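You operate a simulated robot arm through the tools that you are given. There is no shell and no other tool.

Carry out the task below with a simulated robot arm. There is one attempt and no reset: what you move stays moved.

## Task
Set the tool air to the pressure on the job card and lock the regulator.
Fine: free the regulator lock first; press the air test button once before you lock it again; leave the drip knob and the main air lever. Where these are worked on the way, their far stop is far enough and under half their travel is too little: regulator lock.

The check looks at the end state, three seconds after you hand in, the way a careful person would. Anything else that was tipped, shoved, dropped, spilled or broken makes it a failure.

## Robot
A 6-joint arm with a four-finger gripper, fixed in place. Base frame: the origin is on the floor under the middle of its stand, x ahead of it, y to its left, z up. Lengths are in m, angles in degrees, forces in N, time in s.
With the tool pointing down near the work surface it reaches from about 0.6 to 0.84 m from the base axis. Its first joint turns from -166.0 to 166.0 degrees. Payload 3.43 kg.
The TCP is the grasp point between the finger pads, 0.03 m short of the fingertips. In the tool frame z runs along the fingers and y along their closing line. The gripper opens to 0.12 m; its body begins 0.085 m behind the TCP.
Orientation is that of the tool frame in the base frame, as [roll, pitch, yaw] about the fixed x, y, z axes, in that order (R = Rz(yaw) Ry(pitch) Rx(roll)). With the fingers straight down and closing along the base's y, the tool's x points along the base's -x, its y along +y and its z along -z.

## Interface
- The arm moves only by the tool move_arm. Its argument "steps" is a list of rows, each a list of 7 numbers: the shift along the tool's x, y, z in m, then the turn, a rotation vector about the tool's x, y, z in rad, then the finger opening in m, from 0 to 0.12. In form: [[tx, ty, tz, wx, wy, wz, grip], ...]. A call has 1 to 20 rows; each row is the pose to reach, as a shift and turn from the pose commanded when the call began, along the tool's axes at that moment. Each row takes 0.2 s and may step no farther than 0.05 m and 8.6 degrees from the row before; otherwise, or with a gripper value out of range, the whole call is refused. Where a pose cannot be reached the arm comes as near as it can. A force on the tool above 40 N (or 10 N above the force at the start of the call, whichever is more), or a blocked arm, ends the call early, and 0.2 s more pass. The fingers move at their own pace (about 0.1362 m/s each) and stop on an object; they squeeze with about 32 N. The grip force told is the motor's: it shows also when the fingers shut on nothing. Time passes only in rows, and 0.2 s behind the last, so rows that repeat a pose let the fingers close. It gives the time, the measured TCP pose, the force on the tool (base axes), the opening and the grip force at its end, in the units of the frame above (readings bear some noise), with the torque about the TCP (base axes, N m) and any sound that the robot's microphone picked up.
- Cameras (640 x 400 px; columns grow to the right, rows downward): "scene" is fixed at [0.0493, -0.4999, 1.7314]; the picture's right is [0.60, -0.80, 0.00], its down [-0.26, -0.19, -0.95] and it looks along [0.75, 0.57, -0.32] (base axes); focal length 364 px, centre (320, 200). "wrist" rides on the gripper at [0.071, -0.017, -0.121] in the tool frame; the picture's right is [0.23, 0.97, 0.00], its down [-0.81, 0.19, -0.55] and it looks along [-0.54, 0.13, 0.83] (tool axes); focal length 275 px, centre (320, 200). There is no depth. A picture from a camera that has moved, and an enlarged one, comes with that camera's place and axes in the base frame and with its lens.
- get_image(camera): a new picture of that camera. It takes no simulated time.
- slide_trunk(by): moves the trunk up (or, below 0, down) by that many m; the arm rides with it, the base frame stays. It gives what a move gives, with no picture.
- zoom(camera, box): a new picture of the part [left, top, right, bottom] of that camera's present view, enlarged. It takes no simulated time.
- sign_off(): hands the job in; it is judged then, once.

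Places have to be worked out from the pictures, the camera data and where the tool is seen. Open the gripper and draw the arm clear of the work before you hand the job in, unless the task says otherwise.

The tools are called after "Call:" as name(argument=value, ...) on one line, values as JSON. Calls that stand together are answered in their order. move_arm: Moves the arm, as the interface text tells. Its arguments: {"type":"object","properties":{"steps":{"type":"array"}},"required":["steps"]} The other tools are called the same way: slide_trunk (by) moves the trunk up or down; get_image (camera) takes a picture; zoom (camera, box) takes an enlarged picture of a part of a camera's view; sign_off () hands the job in.

At the start:

```text
clock: 0.0
ee_pos: [0.5304, -0.0902, 1.6183]
orientation: [-179.9, 0.0, -180.0]
ft_force: [-0.1, 0.0, 0.2]
moment: [-0.01, 0.01, -0.01]
grip_width: 0.12
finger_force: 0.0
trunk travel left (down, up): [-0.475, 0.065]
```

scene: 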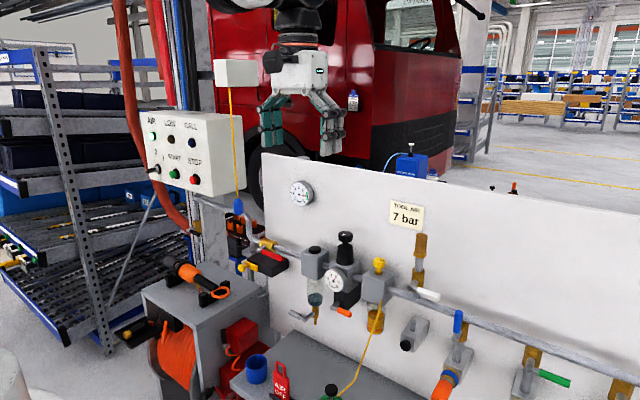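
wrist: 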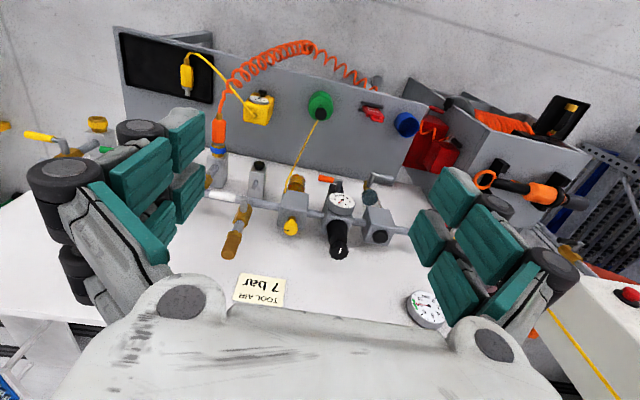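

The job card reads 7 bar, and the regulator, with its black knob, gauge and an orange piece below, sits on the pipe in front of the white panel. I'll zoom in to identify the parts.

Call:
zoom(camera="scene", box=[250, 220, 410, 330])

Call:
zoom(camera="wrist", box=[200, 150, 440, 300])

Call:
zoom(camera="scene", box=[260, 160, 460, 285])

Call:
zoom(camera="scene", box=[130, 100, 290, 200])

Call:
zoom(camera="scene", box=[220, 290, 420, 400])

```text
3.64 times, centred on (330, 275) of scene
camera zoom: at [0.0493, -0.4999, 1.7314], right [0.6, -0.8, 0.0], down [-0.26, -0.19, -0.95], along [0.75, 0.57, -0.32], focal length 1322 px, centre (284, -73)
```

zoom: 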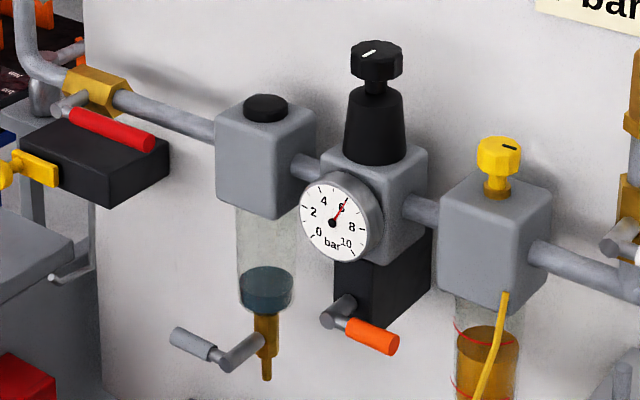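

```text
2.67 times, centred on (320, 225) of wrist
camera zoom: at [0.4593, -0.1075, 1.7384], right [-0.23, 0.97, 0.0], down [0.81, 0.19, 0.55], along [0.54, 0.13, -0.83], focal length 734 px, centre (320, 133)
```

zoom: 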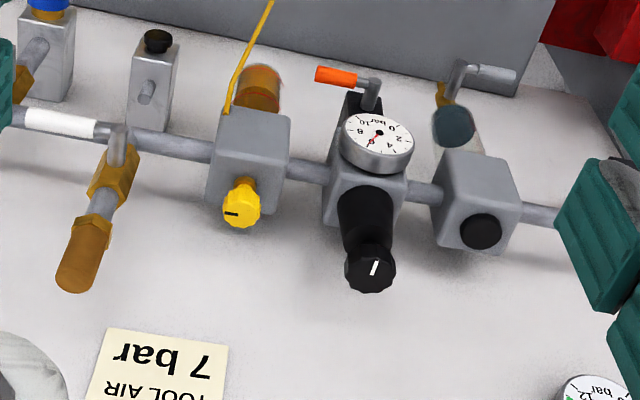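

```text
3.20 times, centred on (360, 222) of scene
camera zoom: at [0.0493, -0.4999, 1.7314], right [0.6, -0.8, 0.0], down [-0.26, -0.19, -0.95], along [0.75, 0.57, -0.32], focal length 1164 px, centre (192, 128)
```

zoom: 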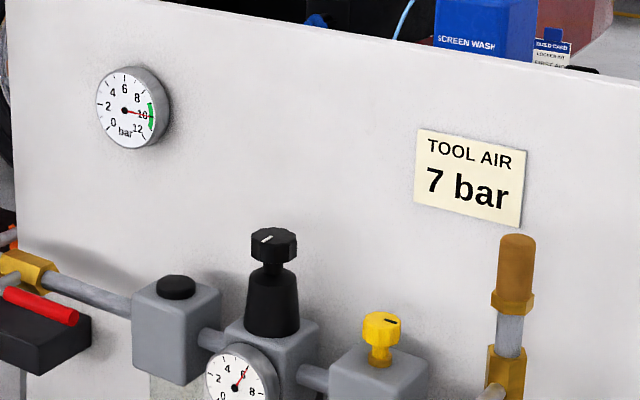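

```text
4.00 times, centred on (210, 150) of scene
camera zoom: at [0.0493, -0.4999, 1.7314], right [0.6, -0.8, 0.0], down [-0.26, -0.19, -0.95], along [0.75, 0.57, -0.32], focal length 1454 px, centre (760, 400)
```

zoom: 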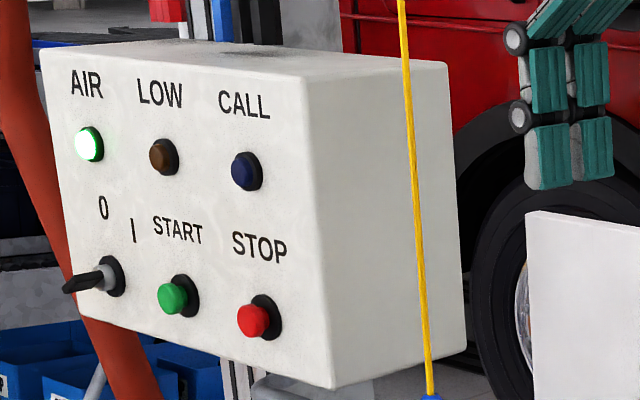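

```text
3.20 times, centred on (320, 345) of scene
camera zoom: at [0.0493, -0.4999, 1.7314], right [0.6, -0.8, 0.0], down [-0.26, -0.19, -0.95], along [0.75, 0.57, -0.32], focal length 1164 px, centre (320, -264)
```

zoom: 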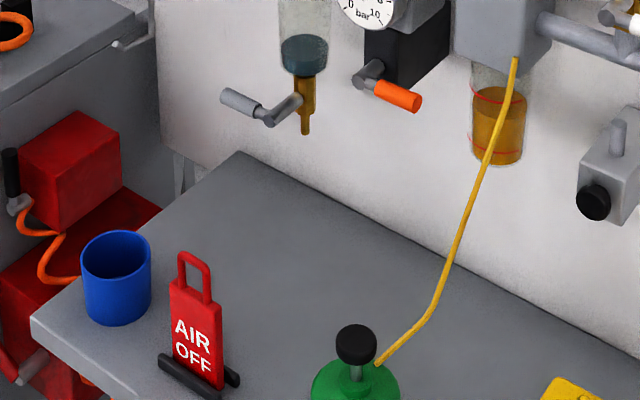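

Triangulating between the two cameras puts the regulator knob's top near (0.881, 0.038, 1.282). The orange lock lever runs along -y from about (0.84, 0.045, 1.05) to (0.83, -0.022, 1.058). Next I'll look for the air test button and any labels.

Call:
zoom(camera="scene", box=[380, 270, 540, 400])

Call:
zoom(camera="scene", box=[310, 260, 380, 330])

Call:
zoom(camera="wrist", box=[110, 40, 310, 220])

Call:
zoom(camera="scene", box=[440, 270, 640, 400])

Call:
zoom(camera="scene", box=[220, 190, 320, 280])

Call:
zoom(camera="wrist", box=[280, 80, 440, 180])

```text
3.08 times, centred on (460, 335) of scene
camera zoom: at [0.0493, -0.4999, 1.7314], right [0.6, -0.8, 0.0], down [-0.26, -0.19, -0.95], along [0.75, 0.57, -0.32], focal length 1119 px, centre (-111, -215)
```

zoom: 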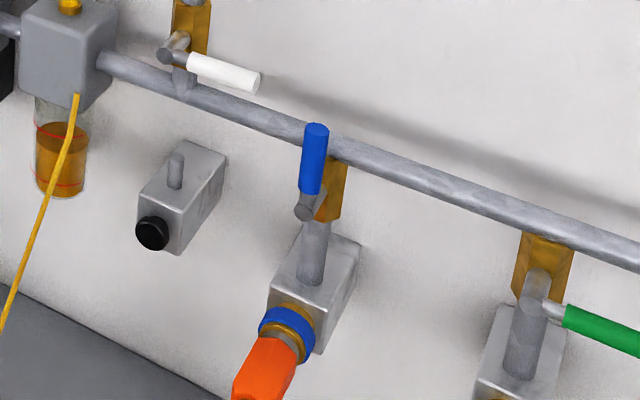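

```text
5.71 times, centred on (345, 295) of scene
camera zoom: at [0.0493, -0.4999, 1.7314], right [0.6, -0.8, 0.0], down [-0.26, -0.19, -0.95], along [0.75, 0.57, -0.32], focal length 2078 px, centre (177, -343)
```

zoom: 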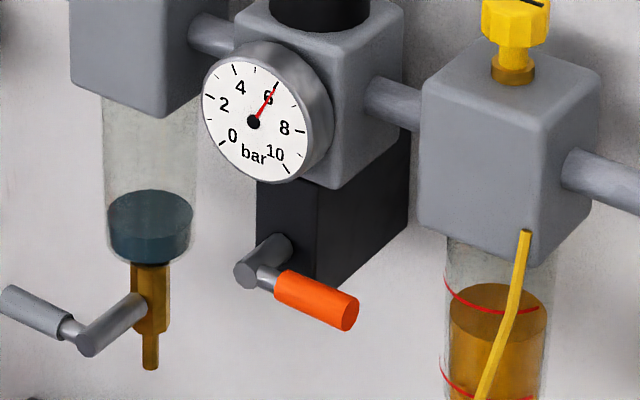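

```text
2.22 times, centred on (210, 130) of wrist
camera zoom: at [0.4593, -0.1075, 1.7384], right [-0.23, 0.97, 0.0], down [0.81, 0.19, 0.55], along [0.54, 0.13, -0.83], focal length 612 px, centre (564, 356)
```

zoom: 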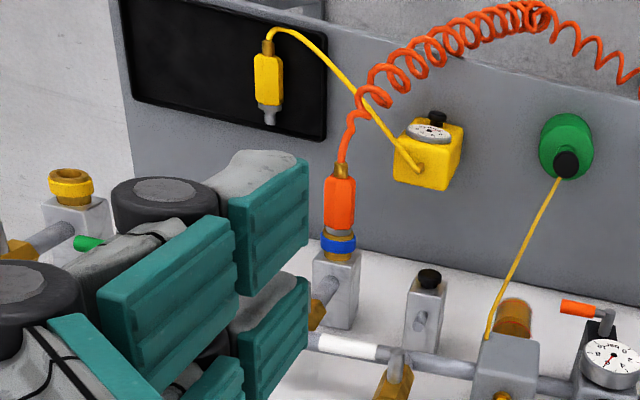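

```text
3.08 times, centred on (540, 335) of scene
camera zoom: at [0.0493, -0.4999, 1.7314], right [0.6, -0.8, 0.0], down [-0.26, -0.19, -0.95], along [0.75, 0.57, -0.32], focal length 1119 px, centre (-357, -215)
```

zoom: 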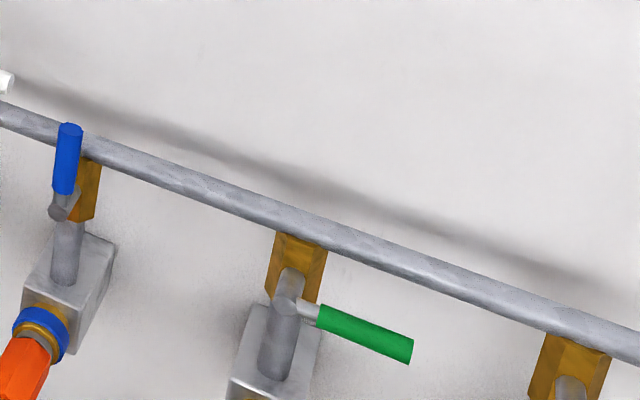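

```text
4.44 times, centred on (270, 235) of scene
camera zoom: at [0.0493, -0.4999, 1.7314], right [0.6, -0.8, 0.0], down [-0.26, -0.19, -0.95], along [0.75, 0.57, -0.32], focal length 1616 px, centre (542, 44)
```

zoom: 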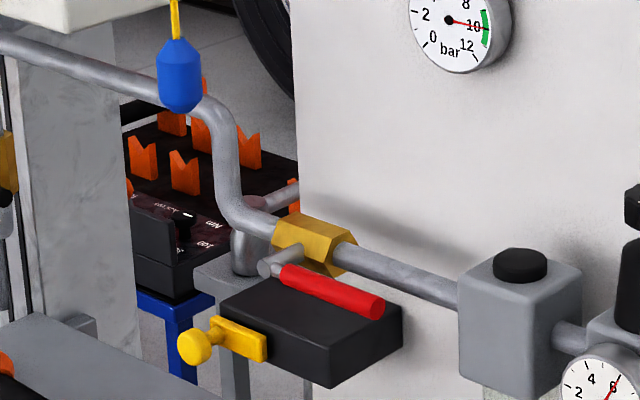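

```text
4.00 times, centred on (360, 130) of wrist
camera zoom: at [0.4593, -0.1075, 1.7384], right [-0.23, 0.97, 0.0], down [0.81, 0.19, 0.55], along [0.54, 0.13, -0.83], focal length 1101 px, centre (160, 480)
```

zoom: 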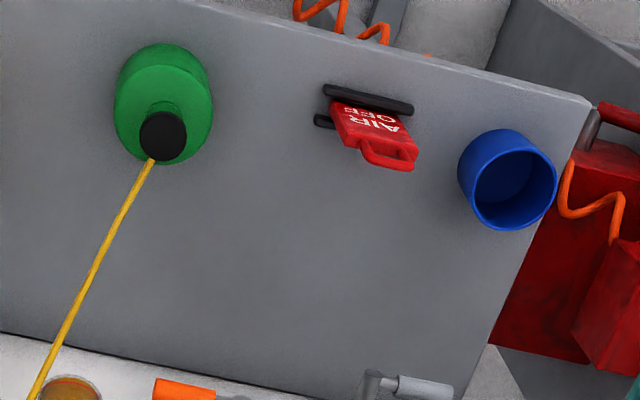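

The grey block with a black push-button and a stub on top, at about (0.846, -0.19, 1.022), looks like the air test valve. There is also a yellow gauge box on the bench, so I'll look closer at that and at the gripper's finger geometry.

Call:
zoom(camera="scene", box=[240, 30, 370, 170])

Call:
zoom(camera="wrist", box=[170, 60, 350, 170])

Call:
zoom(camera="scene", box=[395, 305, 445, 360])

Call:
zoom(camera="scene", box=[320, 225, 370, 275])

```text
2.86 times, centred on (305, 100) of scene
camera zoom: at [0.0493, -0.4999, 1.7314], right [0.6, -0.8, 0.0], down [-0.26, -0.19, -0.95], along [0.75, 0.57, -0.32], focal length 1039 px, centre (363, 486)
```

zoom: 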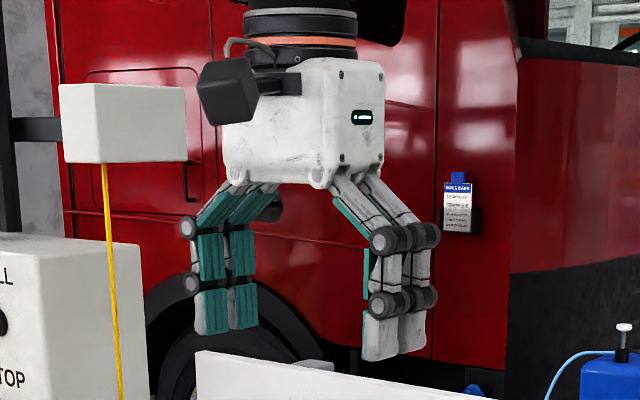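

```text
3.56 times, centred on (260, 115) of wrist
camera zoom: at [0.4593, -0.1075, 1.7384], right [-0.23, 0.97, 0.0], down [0.81, 0.19, 0.55], along [0.54, 0.13, -0.83], focal length 979 px, centre (533, 502)
```

zoom: 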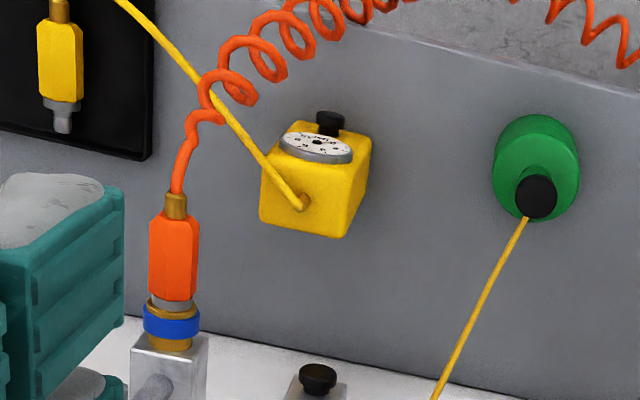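

```text
7.27 times, centred on (420, 332) of scene
camera zoom: at [0.0493, -0.4999, 1.7314], right [0.6, -0.8, 0.0], down [-0.26, -0.19, -0.95], along [0.75, 0.57, -0.32], focal length 2644 px, centre (-407, -764)
```

zoom: 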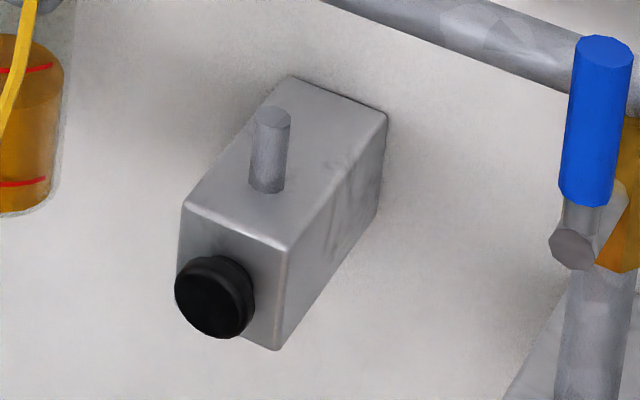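

```text
8.00 times, centred on (345, 250) of scene
camera zoom: at [0.0493, -0.4999, 1.7314], right [0.6, -0.8, 0.0], down [-0.26, -0.19, -0.95], along [0.75, 0.57, -0.32], focal length 2909 px, centre (120, -200)
```

zoom: 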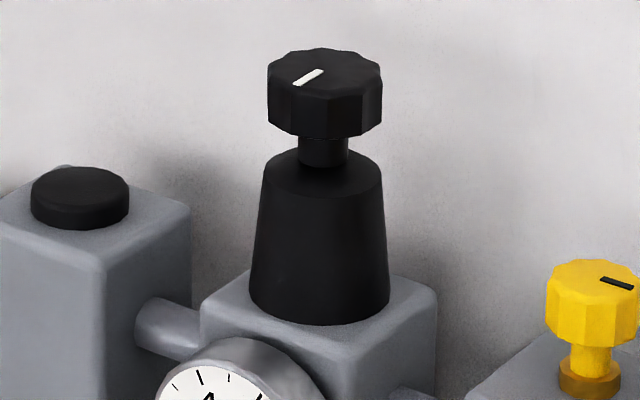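

The wall block with the nozzle and the proud black button fits "air test" best. The red lever (main air) and the yellow knob (drip) are to be left alone. I'll lower the trunk to bring the arm to working height while it is clear at x≈0.53, then check the view.

Call:
slide_trunk(by=-0.3)

```text
clock: 3.0
ee_pos: [0.5298, -0.091, 1.3193]
orientation: [179.9, 0.0, 179.9]
ft_force: [0.4, 0.7, -0.8]
moment: [0.01, 0.02, 0.01]
grip_width: 0.1201
finger_force: 0.0
trunk travel left (down, up): [-0.175, 0.365]
```

The trunk moved cleanly and the TCP is at z=1.319. I'll take pictures from here.

Call:
get_image(camera="scene")

Call:
get_image(camera="wrist")

```text
taken
```

scene: 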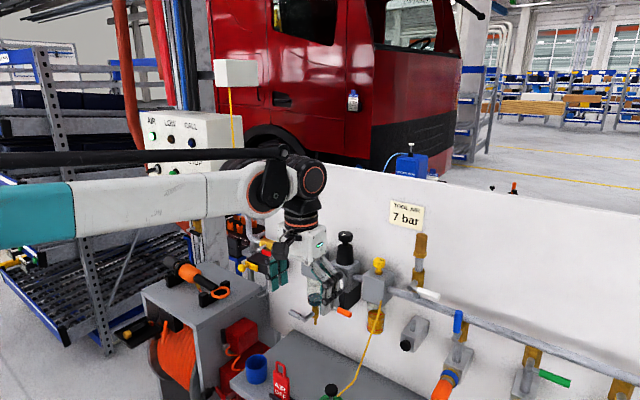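

```text
taken
camera wrist: at [0.4593, -0.1076, 1.4385], right [-0.23, 0.97, 0.0], down [0.81, 0.19, 0.55], along [0.54, 0.13, -0.83], focal length 275 px, centre (320, 200)
```

wrist: 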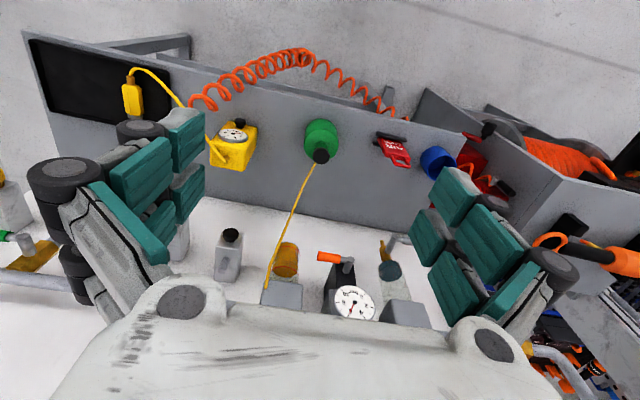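

The arm is in place with the bench below and the panel ahead. I'll zoom in on the lock lever from this new viewpoint to refine its position.

Call:
zoom(camera="wrist", box=[290, 220, 410, 330])

Call:
zoom(camera="wrist", box=[190, 180, 310, 310])

Call:
zoom(camera="scene", box=[230, 150, 370, 330])

```text
3.64 times, centred on (350, 275) of wrist
camera zoom: at [0.4593, -0.1076, 1.4385], right [-0.23, 0.97, 0.0], down [0.81, 0.19, 0.55], along [0.54, 0.13, -0.83], focal length 1001 px, centre (211, -73)
```

zoom: 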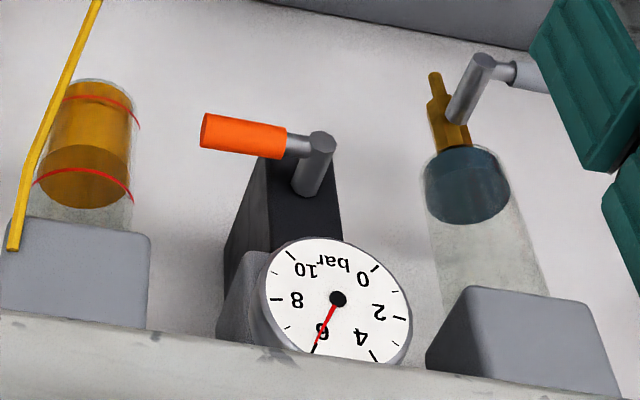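

```text
3.08 times, centred on (250, 245) of wrist
camera zoom: at [0.4593, -0.1076, 1.4385], right [-0.23, 0.97, 0.0], down [0.81, 0.19, 0.55], along [0.54, 0.13, -0.83], focal length 847 px, centre (535, 62)
```

zoom: 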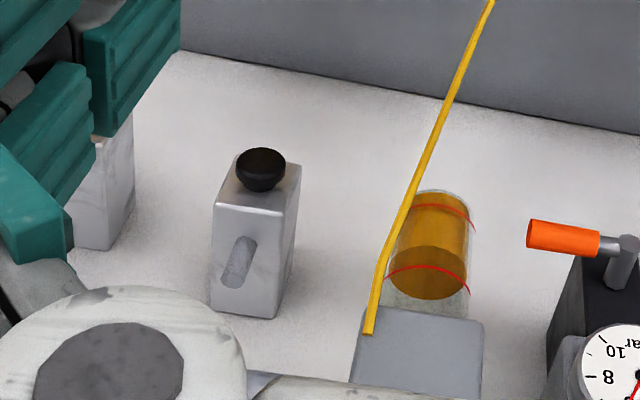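

```text
2.22 times, centred on (300, 240) of scene
camera zoom: at [0.0493, -0.4999, 1.7314], right [0.6, -0.8, 0.0], down [-0.26, -0.19, -0.95], along [0.75, 0.57, -0.32], focal length 808 px, centre (364, 111)
```

zoom: 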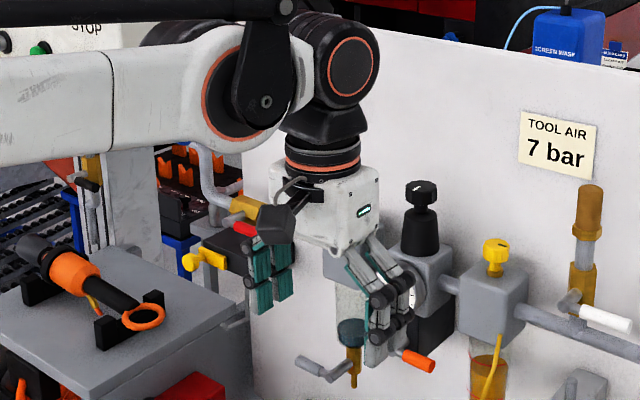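

Refined estimates: the lever runs from its pivot at (0.82, 0.036, 1.068) to its tip at (0.82, -0.024, 1.07). The gauge face is at x≈0.82 with its bottom at z≈1.13, and the test button face is at (0.838, -0.193, 1.033). I'll close the fingers and pitch the tool about 60° forward while moving to a standoff in front of the lever.

Call:
move_arm(steps=[[-0.026, 0.013, 0.019, 0, -0.149, 0, 0.06], [-0.052, 0.026, 0.038, 0, -0.298, 0, 0.0], [-0.078, 0.039, 0.057, 0, -0.447, 0, 0.0], [-0.104, 0.052, 0.076, 0, -0.596, 0, 0.0], [-0.13, 0.065, 0.095, 0, -0.745, 0, 0.0], [-0.156, 0.078, 0.114, 0, -0.894, 0, 0.0], [-0.182, 0.09, 0.133, 0, -1.043, 0, 0.0], [-0.182, 0.09, 0.133, 0, -1.043, 0, 0.0]])

```text
clock: 4.8
ee_pos: [0.7125, -0.0019, 1.1862]
orientation: [180.0, 59.7, 180.0]
ft_force: [0.5, -0.7, -0.5]
moment: [0.01, 0.03, 0.02]
grip_width: 0.0
finger_force: 32.0
trunk travel left (down, up): [-0.175, 0.365]
```

The pose was reached exactly, with the fingers shut. I'll take pictures from both cameras here.

Call:
get_image(camera="scene")

Call:
get_image(camera="wrist")

Call:
zoom(camera="scene", box=[230, 180, 400, 340])

```text
taken
```

scene: 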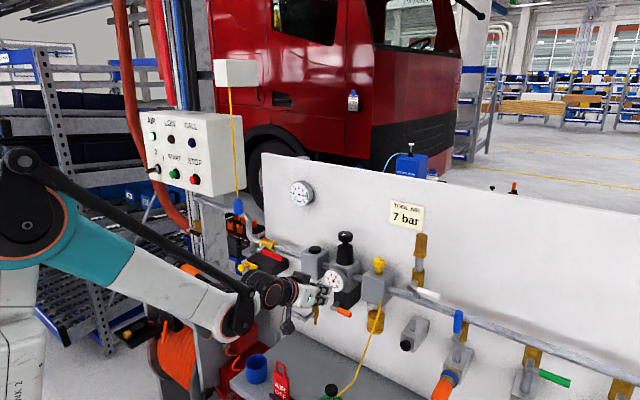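

```text
taken
camera wrist: at [0.5724, -0.0176, 1.1843], right [-0.12, 0.97, -0.2], down [-0.07, 0.19, 0.98], along [0.99, 0.13, 0.05], focal length 275 px, centre (320, 200)
```

wrist: 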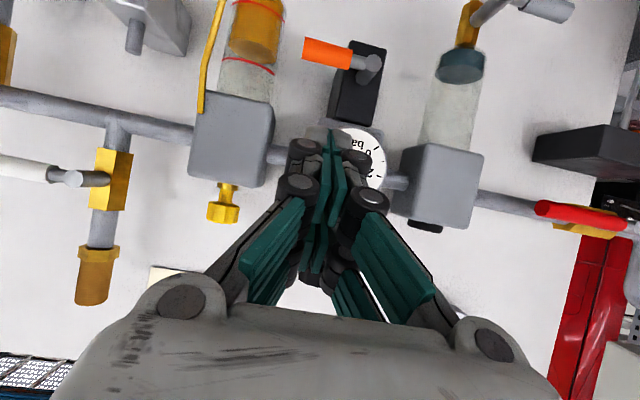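

```text
2.50 times, centred on (315, 260) of scene
camera zoom: at [0.0493, -0.4999, 1.7314], right [0.6, -0.8, 0.0], down [-0.26, -0.19, -0.95], along [0.75, 0.57, -0.32], focal length 909 px, centre (332, 50)
```

zoom: 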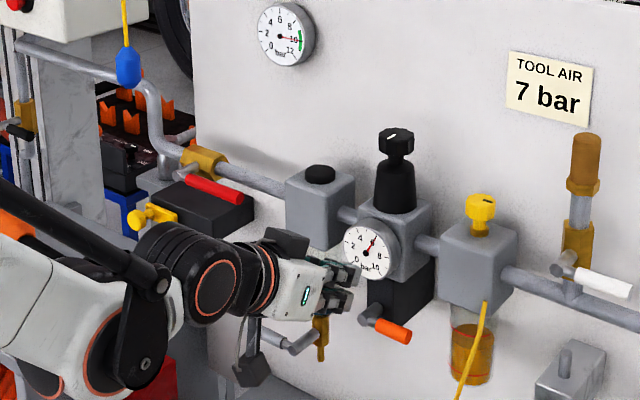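

Checking against this horizontal view confirms the lever: tip at (0.82, -0.024, 1.071) and pivot at (0.82, 0.037, 1.068). I'll bring the closed fingertips just above the lever, staying right of the gauge and below the regulator body.

Call:
move_arm(steps=[[0.0205, -0.006, 0.0305, 0, 0, 0, 0], [0.041, -0.013, 0.061, 0, 0, 0, 0], [0.03, -0.013, 0.081, 0, 0, 0, 0], [0.018, -0.013, 0.1, 0, 0, 0, 0], [0.0075, -0.013, 0.118, 0, 0, 0, 0]])

```text
clock: 6.0
ee_pos: [0.8115, -0.0159, 1.1175]
orientation: [-179.9, 59.6, 180.0]
ft_force: [-0.2, 1.0, -0.1]
moment: [-0.03, 0.0, -0.03]
grip_width: 0.0
finger_force: 32.1
trunk travel left (down, up): [-0.175, 0.365]
```

No contact yet. I'll look at the relation between the fingertips and the lever.

Call:
zoom(camera="scene", box=[280, 240, 400, 330])

Call:
get_image(camera="wrist")

```text
4.44 times, centred on (340, 285) of scene
camera zoom: at [0.0493, -0.4999, 1.7314], right [0.6, -0.8, 0.0], down [-0.26, -0.19, -0.95], along [0.75, 0.57, -0.32], focal length 1616 px, centre (231, -178)
```

zoom: 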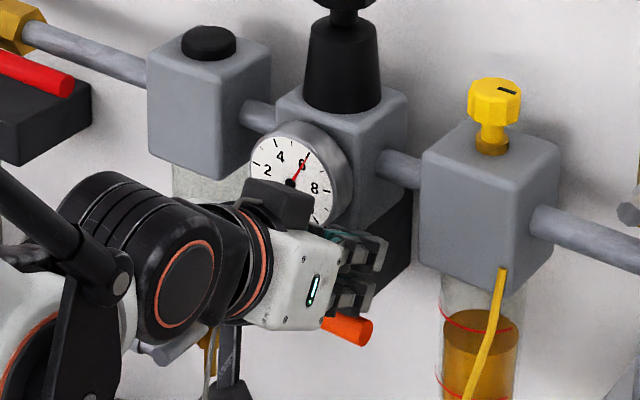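

```text
taken
camera wrist: at [0.6718, -0.0321, 1.1166], right [-0.12, 0.97, -0.2], down [-0.07, 0.19, 0.98], along [0.99, 0.13, 0.04], focal length 275 px, centre (320, 200)
```

wrist: 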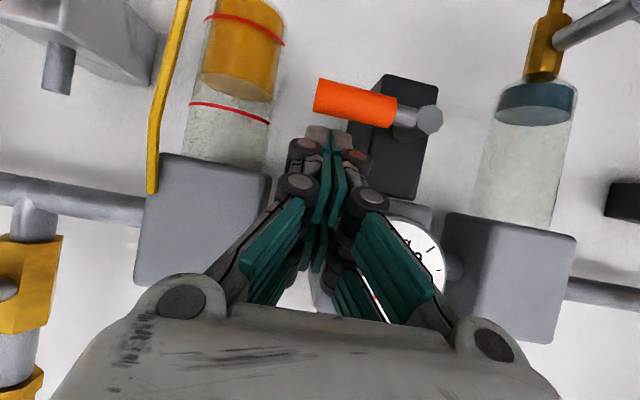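

The fingertips are right above the orange handle. I'll push straight down slowly, about 3 cm, and watch the force.

Call:
move_arm(steps=[[0.0043, 0, 0.0025, 0, 0, 0, 0], [0.0086, 0, 0.005, 0, 0, 0, 0], [0.013, 0, 0.0076, 0, 0, 0, 0], [0.0173, 0, 0.0101, 0, 0, 0, 0], [0.0216, 0, 0.0126, 0, 0, 0, 0], [0.0259, 0, 0.0151, 0, 0, 0, 0]])

```text
clock: 7.4
ee_pos: [0.8114, -0.0161, 1.0902]
orientation: [180.0, 59.7, 180.0]
ft_force: [0.2, 0.6, 1.2]
moment: [0.04, -0.04, 0.03]
grip_width: 0.0
finger_force: 31.9
trunk travel left (down, up): [-0.175, 0.365]
```

The tool went down about 27 mm with almost no force. I'll check whether the lever turned.

Call:
zoom(camera="scene", box=[280, 240, 400, 330])

Call:
get_image(camera="wrist")

```text
4.44 times, centred on (340, 285) of scene
camera zoom: at [0.0493, -0.4999, 1.7314], right [0.6, -0.8, 0.0], down [-0.26, -0.19, -0.95], along [0.75, 0.57, -0.32], focal length 1616 px, centre (231, -178)
```

zoom: 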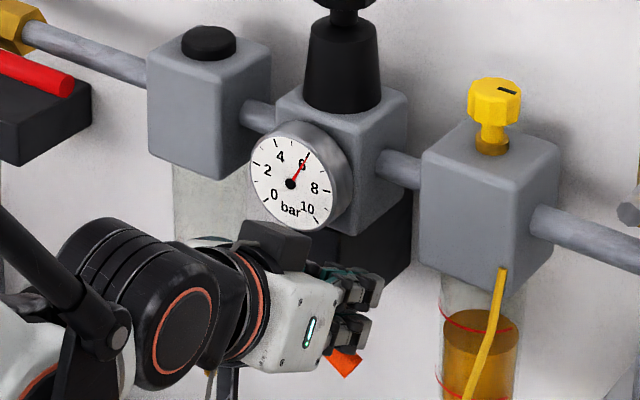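

```text
taken
camera wrist: at [0.6709, -0.0309, 1.0881], right [-0.12, 0.97, -0.2], down [-0.07, 0.19, 0.98], along [0.99, 0.13, 0.04], focal length 275 px, centre (320, 200)
```

wrist: 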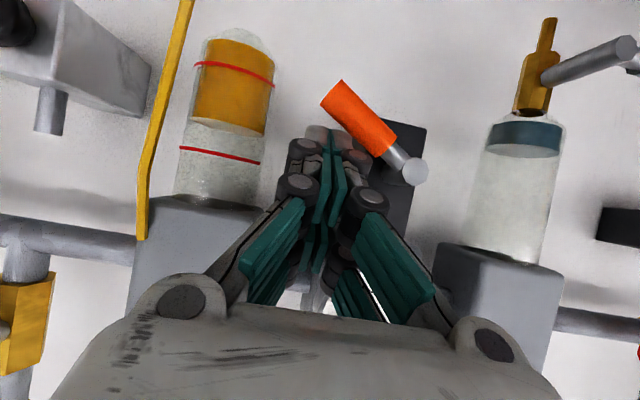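

The lever is turning down freely, now about 35–40° below horizontal. I'll keep following its arc, down and then left, toward its far stop.

Call:
move_arm(steps=[[0.0071, 0.002, 0.0027, 0, 0, 0, 0], [0.0142, 0.004, 0.0054, 0, 0, 0, 0], [0.0215, 0.007, 0.0079, 0, 0, 0, 0], [0.0287, 0.01, 0.0104, 0, 0, 0, 0], [0.035, 0.013, 0.0124, 0, 0, 0, 0], [0.0414, 0.016, 0.0144, 0, 0, 0, 0], [0.0462, 0.02, 0.016, 0, 0, 0, 0], [0.0511, 0.024, 0.0176, 0, 0, 0, 0], [0.0525, 0.0275, 0.0178, 0, 0, 0, 0], [0.0533, 0.031, 0.0178, 0, 0, 0, 0]])

```text
clock: 9.6
ee_pos: [0.8004, 0.0127, 1.035]
orientation: [179.9, 59.8, 179.7]
ft_force: [4.5, -20.8, 9.5]
moment: [0.24, -0.14, -0.47]
grip_width: 0.0
finger_force: 32.2
trunk travel left (down, up): [-0.175, 0.365]
```

A side force of about 21 N has built up, so the lever is probably at its stop. I'll check in the pictures.

Call:
zoom(camera="scene", box=[280, 240, 400, 330])

Call:
get_image(camera="wrist")

```text
4.44 times, centred on (340, 285) of scene
camera zoom: at [0.0493, -0.4999, 1.7314], right [0.6, -0.8, 0.0], down [-0.26, -0.19, -0.95], along [0.75, 0.57, -0.32], focal length 1616 px, centre (231, -178)
```

zoom: 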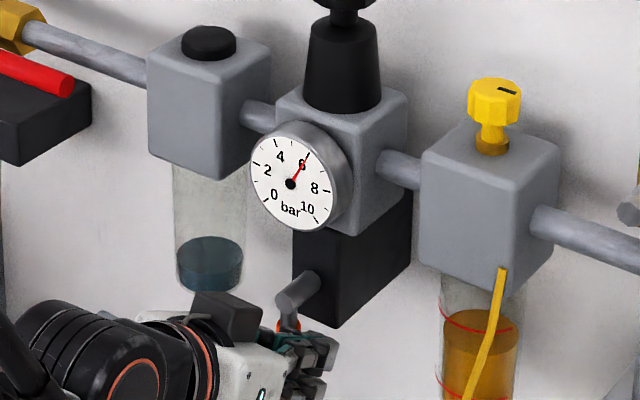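

```text
taken
camera wrist: at [0.6592, -0.0033, 1.0325], right [-0.11, 0.97, -0.2], down [-0.07, 0.19, 0.98], along [0.99, 0.12, 0.05], focal length 275 px, centre (320, 200)
```

wrist: 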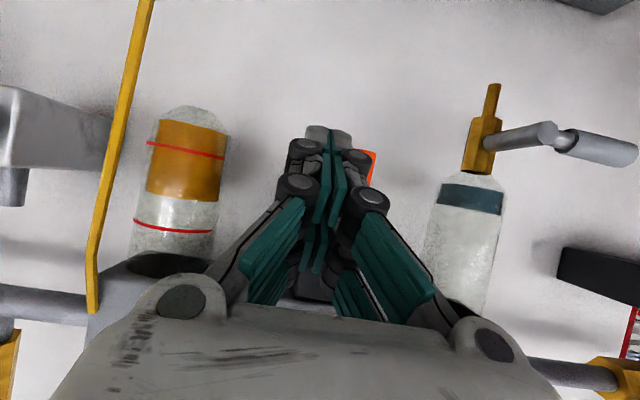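

The lever now hangs vertically beside the fingers, which fits a 90° stop. I'll back off to the right and then away to confirm.

Call:
move_arm(steps=[[0, -0.01, 0, 0, 0, 0, 0], [0, -0.025, 0, 0, 0, 0, 0], [0, -0.03, -0.03, 0, 0, 0, 0], [-0.02, -0.03, -0.07, 0, 0, 0, 0], [-0.05, -0.03, -0.1, 0, 0, 0, 0], [-0.08, -0.03, -0.13, 0, 0, 0, 0]])

```text
clock: 11.0
ee_pos: [0.7271, -0.0123, 1.1713]
orientation: [180.0, 59.8, -179.9]
ft_force: [0.2, -0.5, 0.8]
moment: [0.0, 0.01, 0.01]
grip_width: 0.0
finger_force: 31.9
trunk travel left (down, up): [-0.175, 0.365]
```

The arm is clear of the lever. I'll take pictures to confirm where it ended up.

Call:
get_image(camera="wrist")

Call:
zoom(camera="scene", box=[280, 220, 400, 330])

```text
taken
camera wrist: at [0.5863, -0.0288, 1.1699], right [-0.12, 0.97, -0.2], down [-0.07, 0.19, 0.98], along [0.99, 0.13, 0.05], focal length 275 px, centre (320, 200)
```

wrist: 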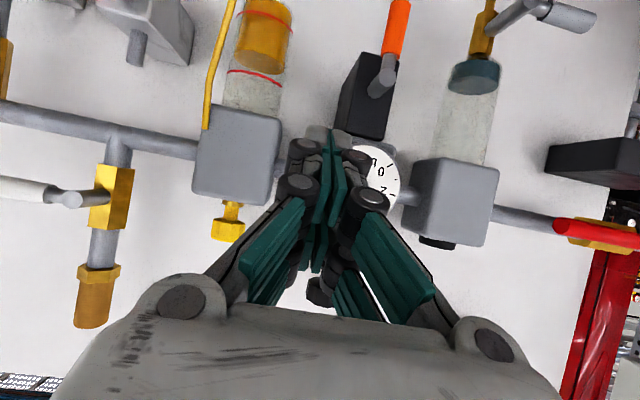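

```text
3.64 times, centred on (340, 275) of scene
camera zoom: at [0.0493, -0.4999, 1.7314], right [0.6, -0.8, 0.0], down [-0.26, -0.19, -0.95], along [0.75, 0.57, -0.32], focal length 1322 px, centre (247, -73)
```

zoom: 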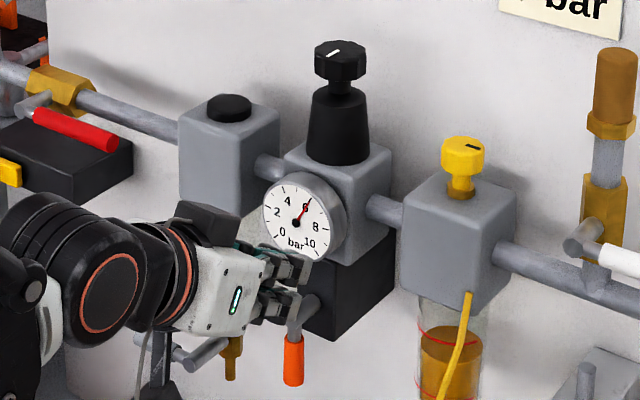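

The lever points straight down at its stop, so the regulator is free. Next is the knob: axis at about (0.880, 0.036), z 1.265–1.284, with a bonnet of similar width below about z 1.246. I'll raise the trunk 0.2 m, then go to a 30° tilted pose above it with the fingers partly open.

Call:
slide_trunk(by=0.2)

```text
clock: 13.2
ee_pos: [0.7276, -0.012, 1.3717]
orientation: [-180.0, 59.8, 179.9]
ft_force: [-0.2, 0.4, -0.7]
moment: [0.02, 0.0, 0.03]
grip_width: 0.0
finger_force: 31.8
trunk travel left (down, up): [-0.375, 0.165]
```

The TCP is at (0.728, -0.012, 1.372). Now I'll go to the pre-grasp pose above and in front of the knob, tilted 30°, with the fingers opening to 0.08.

Call:
move_arm(steps=[[-0.013, 0.012, 0.019, 0, 0.13, 0, 0.03], [-0.0263, 0.024, 0.038, 0, 0.26, 0, 0.06], [-0.04, 0.036, 0.057, 0, 0.39, 0, 0.08], [-0.0526, 0.048, 0.0764, 0, 0.52, 0, 0.08], [-0.0526, 0.048, 0.0764, 0, 0.52, 0, 0.08]])

```text
clock: 14.4
ee_pos: [0.8201, 0.0348, 1.3795]
orientation: [180.0, 29.9, -180.0]
ft_force: [-0.5, 0.2, 0.5]
moment: [0.01, -0.01, 0.0]
grip_width: 0.0804
finger_force: 0.1
trunk travel left (down, up): [-0.375, 0.165]
```

The pose was reached. I'll check the alignment on the knob before going in.

Call:
get_image(camera="wrist")

Call:
zoom(camera="scene", box=[270, 180, 410, 300])

```text
taken
camera wrist: at [0.6983, 0.0187, 1.4469], right [-0.2, 0.97, -0.11], down [0.43, 0.19, 0.88], along [0.88, 0.13, -0.45], focal length 275 px, centre (320, 200)
```

wrist: 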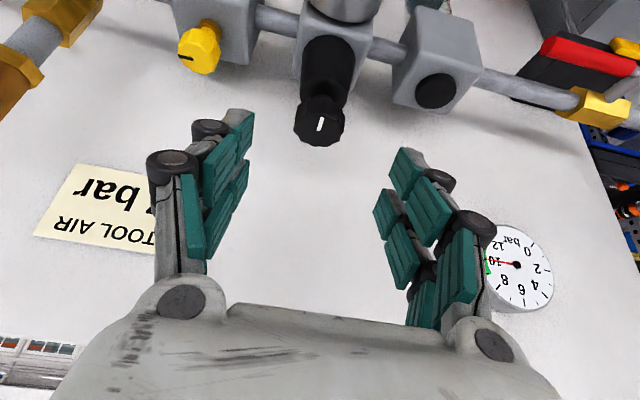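

```text
3.33 times, centred on (340, 240) of scene
camera zoom: at [0.0493, -0.4999, 1.7314], right [0.6, -0.8, 0.0], down [-0.26, -0.19, -0.95], along [0.75, 0.57, -0.32], focal length 1212 px, centre (253, 67)
```

zoom: 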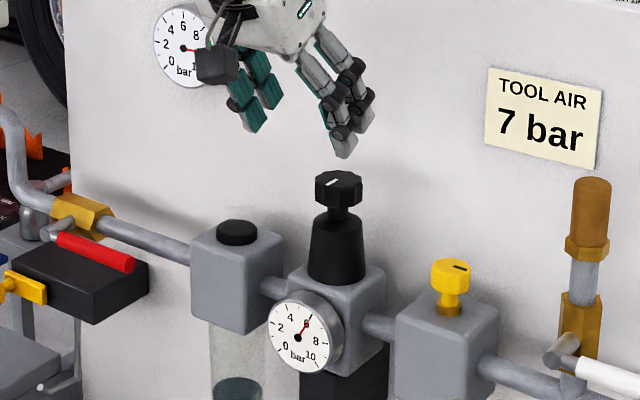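

This view puts the knob at (0.876, 0.036), matching the estimate. I'll go in along the tool axis by 98 mm with the fingers still open.

Call:
move_arm(steps=[[0, 0, 0.03, 0, 0, 0, 0.08], [0, 0, 0.06, 0, 0, 0, 0.08], [0, 0, 0.08, 0, 0, 0, 0.08], [0, 0, 0.098, 0, 0, 0, 0.08]])

```text
clock: 15.4
ee_pos: [0.8706, 0.0348, 1.2915]
orientation: [180.0, 29.9, -179.9]
ft_force: [-0.5, 0.1, 0.1]
moment: [-0.04, -0.01, 0.03]
grip_width: 0.08
finger_force: 0.1
trunk travel left (down, up): [-0.375, 0.165]
```

There was no contact on the way in. I'll check the finger placement around the knob.

Call:
get_image(camera="wrist")

Call:
zoom(camera="scene", box=[300, 200, 400, 290])

```text
taken
camera wrist: at [0.7487, 0.0182, 1.3592], right [-0.2, 0.97, -0.12], down [0.43, 0.19, 0.88], along [0.88, 0.13, -0.45], focal length 275 px, centre (320, 200)
```

wrist: 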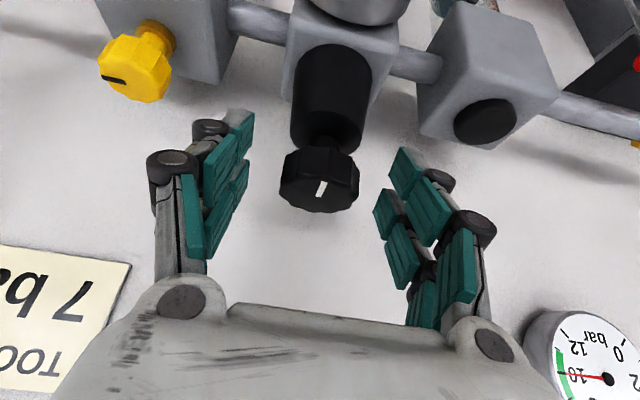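

```text
4.44 times, centred on (350, 245) of scene
camera zoom: at [0.0493, -0.4999, 1.7314], right [0.6, -0.8, 0.0], down [-0.26, -0.19, -0.95], along [0.75, 0.57, -0.32], focal length 1616 px, centre (187, 0)
```

zoom: 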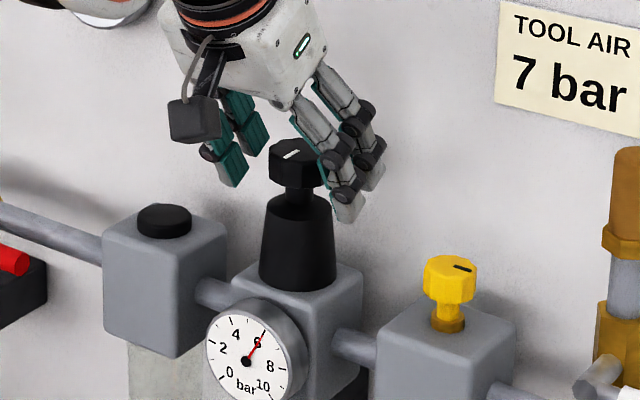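

The knob sits centred between the finger pads and the fingertips are above the bonnet. I'll close on the knob.

Call:
move_arm(steps=[[0, 0.001, 0, 0, 0, 0, 0.05], [0, 0.001, 0, 0, 0, 0, 0.035], [0, 0.001, 0, 0, 0, 0, 0.03], [0, 0.001, 0, 0, 0, 0, 0.03]])

```text
clock: 16.4
ee_pos: [0.8696, 0.0345, 1.2914]
orientation: [179.9, 30.0, 179.9]
ft_force: [1.1, -1.6, 3.9]
moment: [0.24, 0.45, -0.26]
grip_width: 0.0409
finger_force: 45.2
trunk travel left (down, up): [-0.375, 0.165]
```

The grip is at 41 mm, which matches the knob diameter. I'll turn clockwise seen from above by 10° about the vertical knob axis, to see how the gauge responds.

Call:
move_arm(steps=[[0, 0.0003, 0, 0.0218, 0, 0.0378, 0.03], [0, 0.0006, 0, 0.0436, 0, 0.0756, 0.03], [0, 0.0009, 0, 0.0654, 0, 0.1134, 0.03], [-0.0001, 0.0011, 0, 0.0873, 0, 0.1512, 0.03], [-0.0001, 0.0011, 0, 0.0873, 0, 0.1512, 0.03]])

Call:
zoom(camera="scene", box=[310, 225, 380, 305])

```text
clock: 17.6
ee_pos: [0.8702, 0.0371, 1.2924]
orientation: [180.0, 29.9, 169.9]
ft_force: [1.2, -5.1, -5.0]
moment: [0.1, 0.0, -0.09]
grip_width: 0.0401
finger_force: 45.2
trunk travel left (down, up): [-0.375, 0.165]
```

```text
5.00 times, centred on (345, 265) of scene
camera zoom: at [0.0493, -0.4999, 1.7314], right [0.6, -0.8, 0.0], down [-0.26, -0.19, -0.95], along [0.75, 0.57, -0.32], focal length 1818 px, centre (195, -125)
```

zoom: 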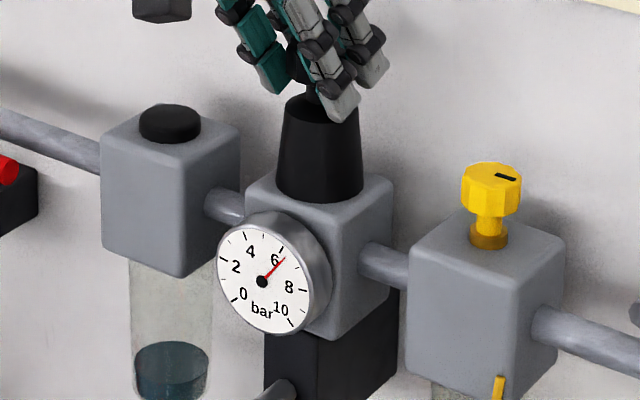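

The needle seems to have moved a little past 6. I'll zoom the gauge in closely.

Call:
zoom(camera="scene", box=[328, 262, 352, 300])

Call:
get_image(camera="wrist")

```text
10.53 times, centred on (340, 281) of scene
camera zoom: at [0.0493, -0.4999, 1.7314], right [0.6, -0.8, 0.0], down [-0.26, -0.19, -0.95], along [0.75, 0.57, -0.32], focal length 3827 px, centre (110, -653)
```

zoom: 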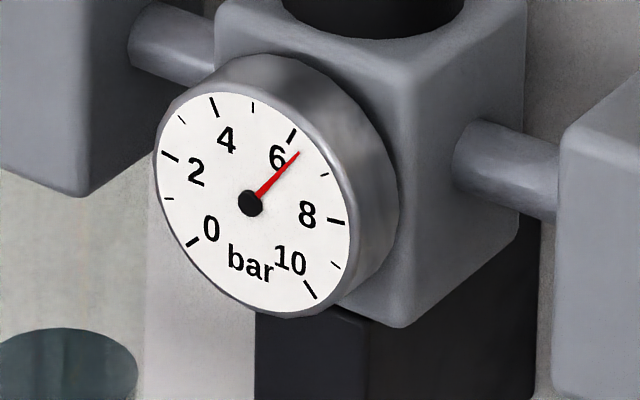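

```text
taken
camera wrist: at [0.7466, 0.0419, 1.3606], right [-0.03, 0.99, -0.11], down [0.45, 0.11, 0.88], along [0.89, -0.03, -0.45], focal length 275 px, centre (320, 200)
```

wrist: 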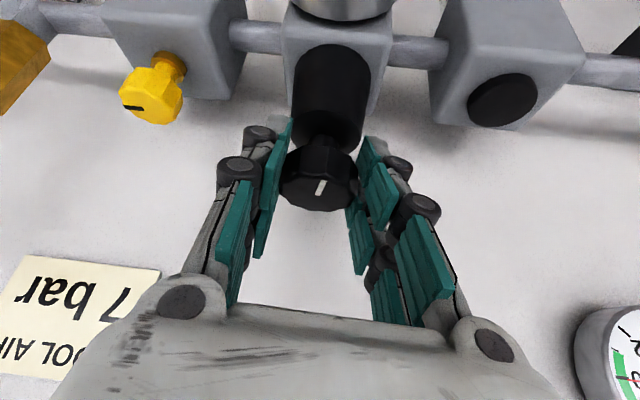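

Fitting the dial's scale, the reading went from about 6.0 to about 6.36 bar for 10°, so roughly 28° per bar. I'll turn another 16° and re-read.

Call:
move_arm(steps=[[0, 0.0003, 0, 0.0233, 0, 0.0403, 0.03], [0, 0.0006, 0, 0.0465, 0, 0.0806, 0.03], [0, 0.0009, 0, 0.0698, 0, 0.1209, 0.03], [-0.0001, 0.0012, 0, 0.0931, 0, 0.1612, 0.03], [-0.0001, 0.0015, 0, 0.1164, 0, 0.2015, 0.03], [-0.0002, 0.0018, 0, 0.1396, 0, 0.2418, 0.03], [-0.0002, 0.0018, 0, 0.1396, 0, 0.2418, 0.03]])

Call:
zoom(camera="scene", box=[328, 262, 352, 300])

```text
clock: 19.2
ee_pos: [0.8707, 0.0391, 1.2933]
orientation: [-180.0, 30.0, 154.0]
ft_force: [17.1, -0.6, 11.7]
moment: [0.09, -0.22, 0.05]
grip_width: 0.04
finger_force: 45.0
trunk travel left (down, up): [-0.375, 0.165]
```

```text
10.53 times, centred on (340, 281) of scene
camera zoom: at [0.0493, -0.4999, 1.7314], right [0.6, -0.8, 0.0], down [-0.26, -0.19, -0.95], along [0.75, 0.57, -0.32], focal length 3827 px, centre (110, -653)
```

zoom: 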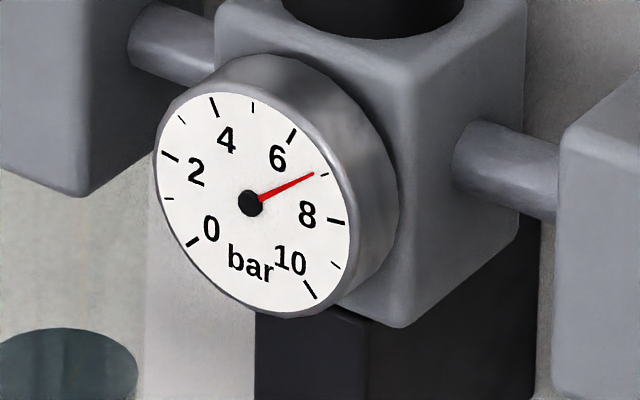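

The needle reads about 6.92 bar, just short of the 7 tick. I'll add another 2.4°.

Call:
move_arm(steps=[[0, 0.0002, 0, 0.0105, 0, 0.0181, 0.03], [0, 0.0003, 0, 0.0209, 0, 0.0363, 0.03], [0, 0.0003, 0, 0.0209, 0, 0.0363, 0.03]])

Call:
zoom(camera="scene", box=[320, 269, 348, 293])

```text
clock: 20.0
ee_pos: [0.8704, 0.0397, 1.2921]
orientation: [-180.0, 29.9, 151.7]
ft_force: [17.5, 0.6, 11.4]
moment: [0.07, -0.32, 0.06]
grip_width: 0.0402
finger_force: 44.5
trunk travel left (down, up): [-0.375, 0.165]
```

```text
16.00 times, centred on (334, 281) of scene
camera zoom: at [0.0493, -0.4999, 1.7314], right [0.6, -0.8, 0.0], down [-0.26, -0.19, -0.95], along [0.75, 0.57, -0.32], focal length 5818 px, centre (96, -1096)
```

zoom: 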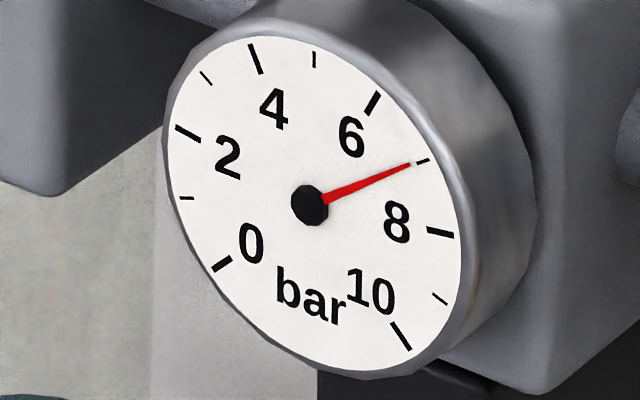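

The needle points at the 7 tick. I'll open the fingers gently and re-read the gauge before moving away.

Call:
move_arm(steps=[[0, 0, 0, 0, 0, 0, 0.05], [0, 0, 0, 0, 0, 0, 0.07], [0, 0, 0, 0, 0, 0, 0.08], [0, 0, 0, 0, 0, 0, 0.08]])

Call:
zoom(camera="scene", box=[320, 269, 348, 293])

```text
clock: 21.0
ee_pos: [0.8693, 0.0394, 1.2941]
orientation: [179.9, 30.0, 151.6]
ft_force: [1.1, -0.3, 0.0]
moment: [-0.04, 0.03, -0.03]
grip_width: 0.0802
finger_force: 0.0
trunk travel left (down, up): [-0.375, 0.165]
```

```text
16.00 times, centred on (334, 281) of scene
camera zoom: at [0.0493, -0.4999, 1.7314], right [0.6, -0.8, 0.0], down [-0.26, -0.19, -0.95], along [0.75, 0.57, -0.32], focal length 5818 px, centre (96, -1096)
```

zoom: 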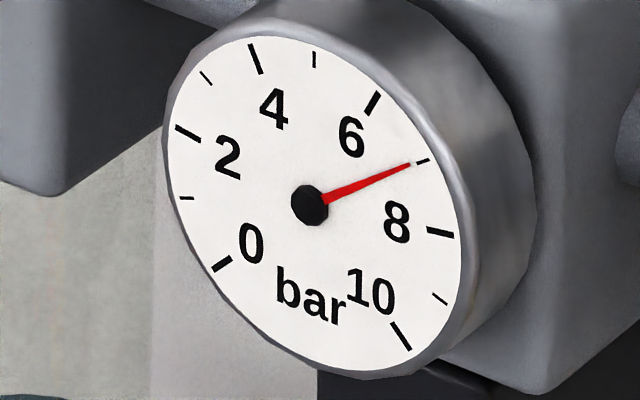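

The gauge holds at 7 bar with the knob released. I'll retreat along the tool axis, straighten the yaw, and move right and back to look at the test-button area and the hoses around it.

Call:
move_arm(steps=[[0, 0, -0.035, 0, 0, 0, 0.08], [0, 0, -0.07, 0, 0, 0, 0.08], [0, 0, -0.1, 0, 0, 0, 0.08], [0.0038, -0.0405, -0.1067, -0.0494, 0, -0.0856, 0.06], [0.0075, -0.081, -0.1133, -0.0988, 0, -0.1712, 0.03], [0.0113, -0.1215, -0.12, -0.1482, 0, -0.2568, 0.0], [0.015, -0.162, -0.1266, -0.1976, 0, -0.3424, 0.0], [0.0188, -0.2025, -0.1333, -0.247, 0, -0.428, 0.0], [0.0188, -0.2025, -0.1333, -0.247, 0, -0.428, 0.0]])

Call:
get_image(camera="wrist")

Call:
get_image(camera="scene")

```text
clock: 23.0
ee_pos: [0.7015, -0.0983, 1.3978]
orientation: [-179.9, 29.9, 180.0]
ft_force: [-0.2, 0.3, -0.4]
moment: [-0.01, -0.02, 0.01]
grip_width: 0.0
finger_force: 31.7
trunk travel left (down, up): [-0.375, 0.165]
```

```text
taken
camera wrist: at [0.5799, -0.115, 1.4674], right [-0.2, 0.97, -0.12], down [0.43, 0.19, 0.88], along [0.88, 0.13, -0.45], focal length 275 px, centre (320, 200)
```

wrist: 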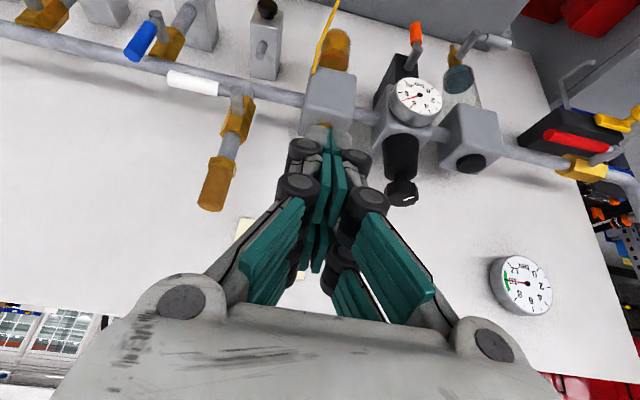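

```text
taken
```

scene: 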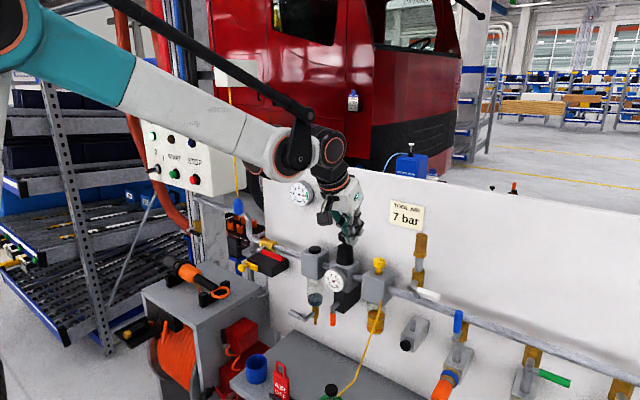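

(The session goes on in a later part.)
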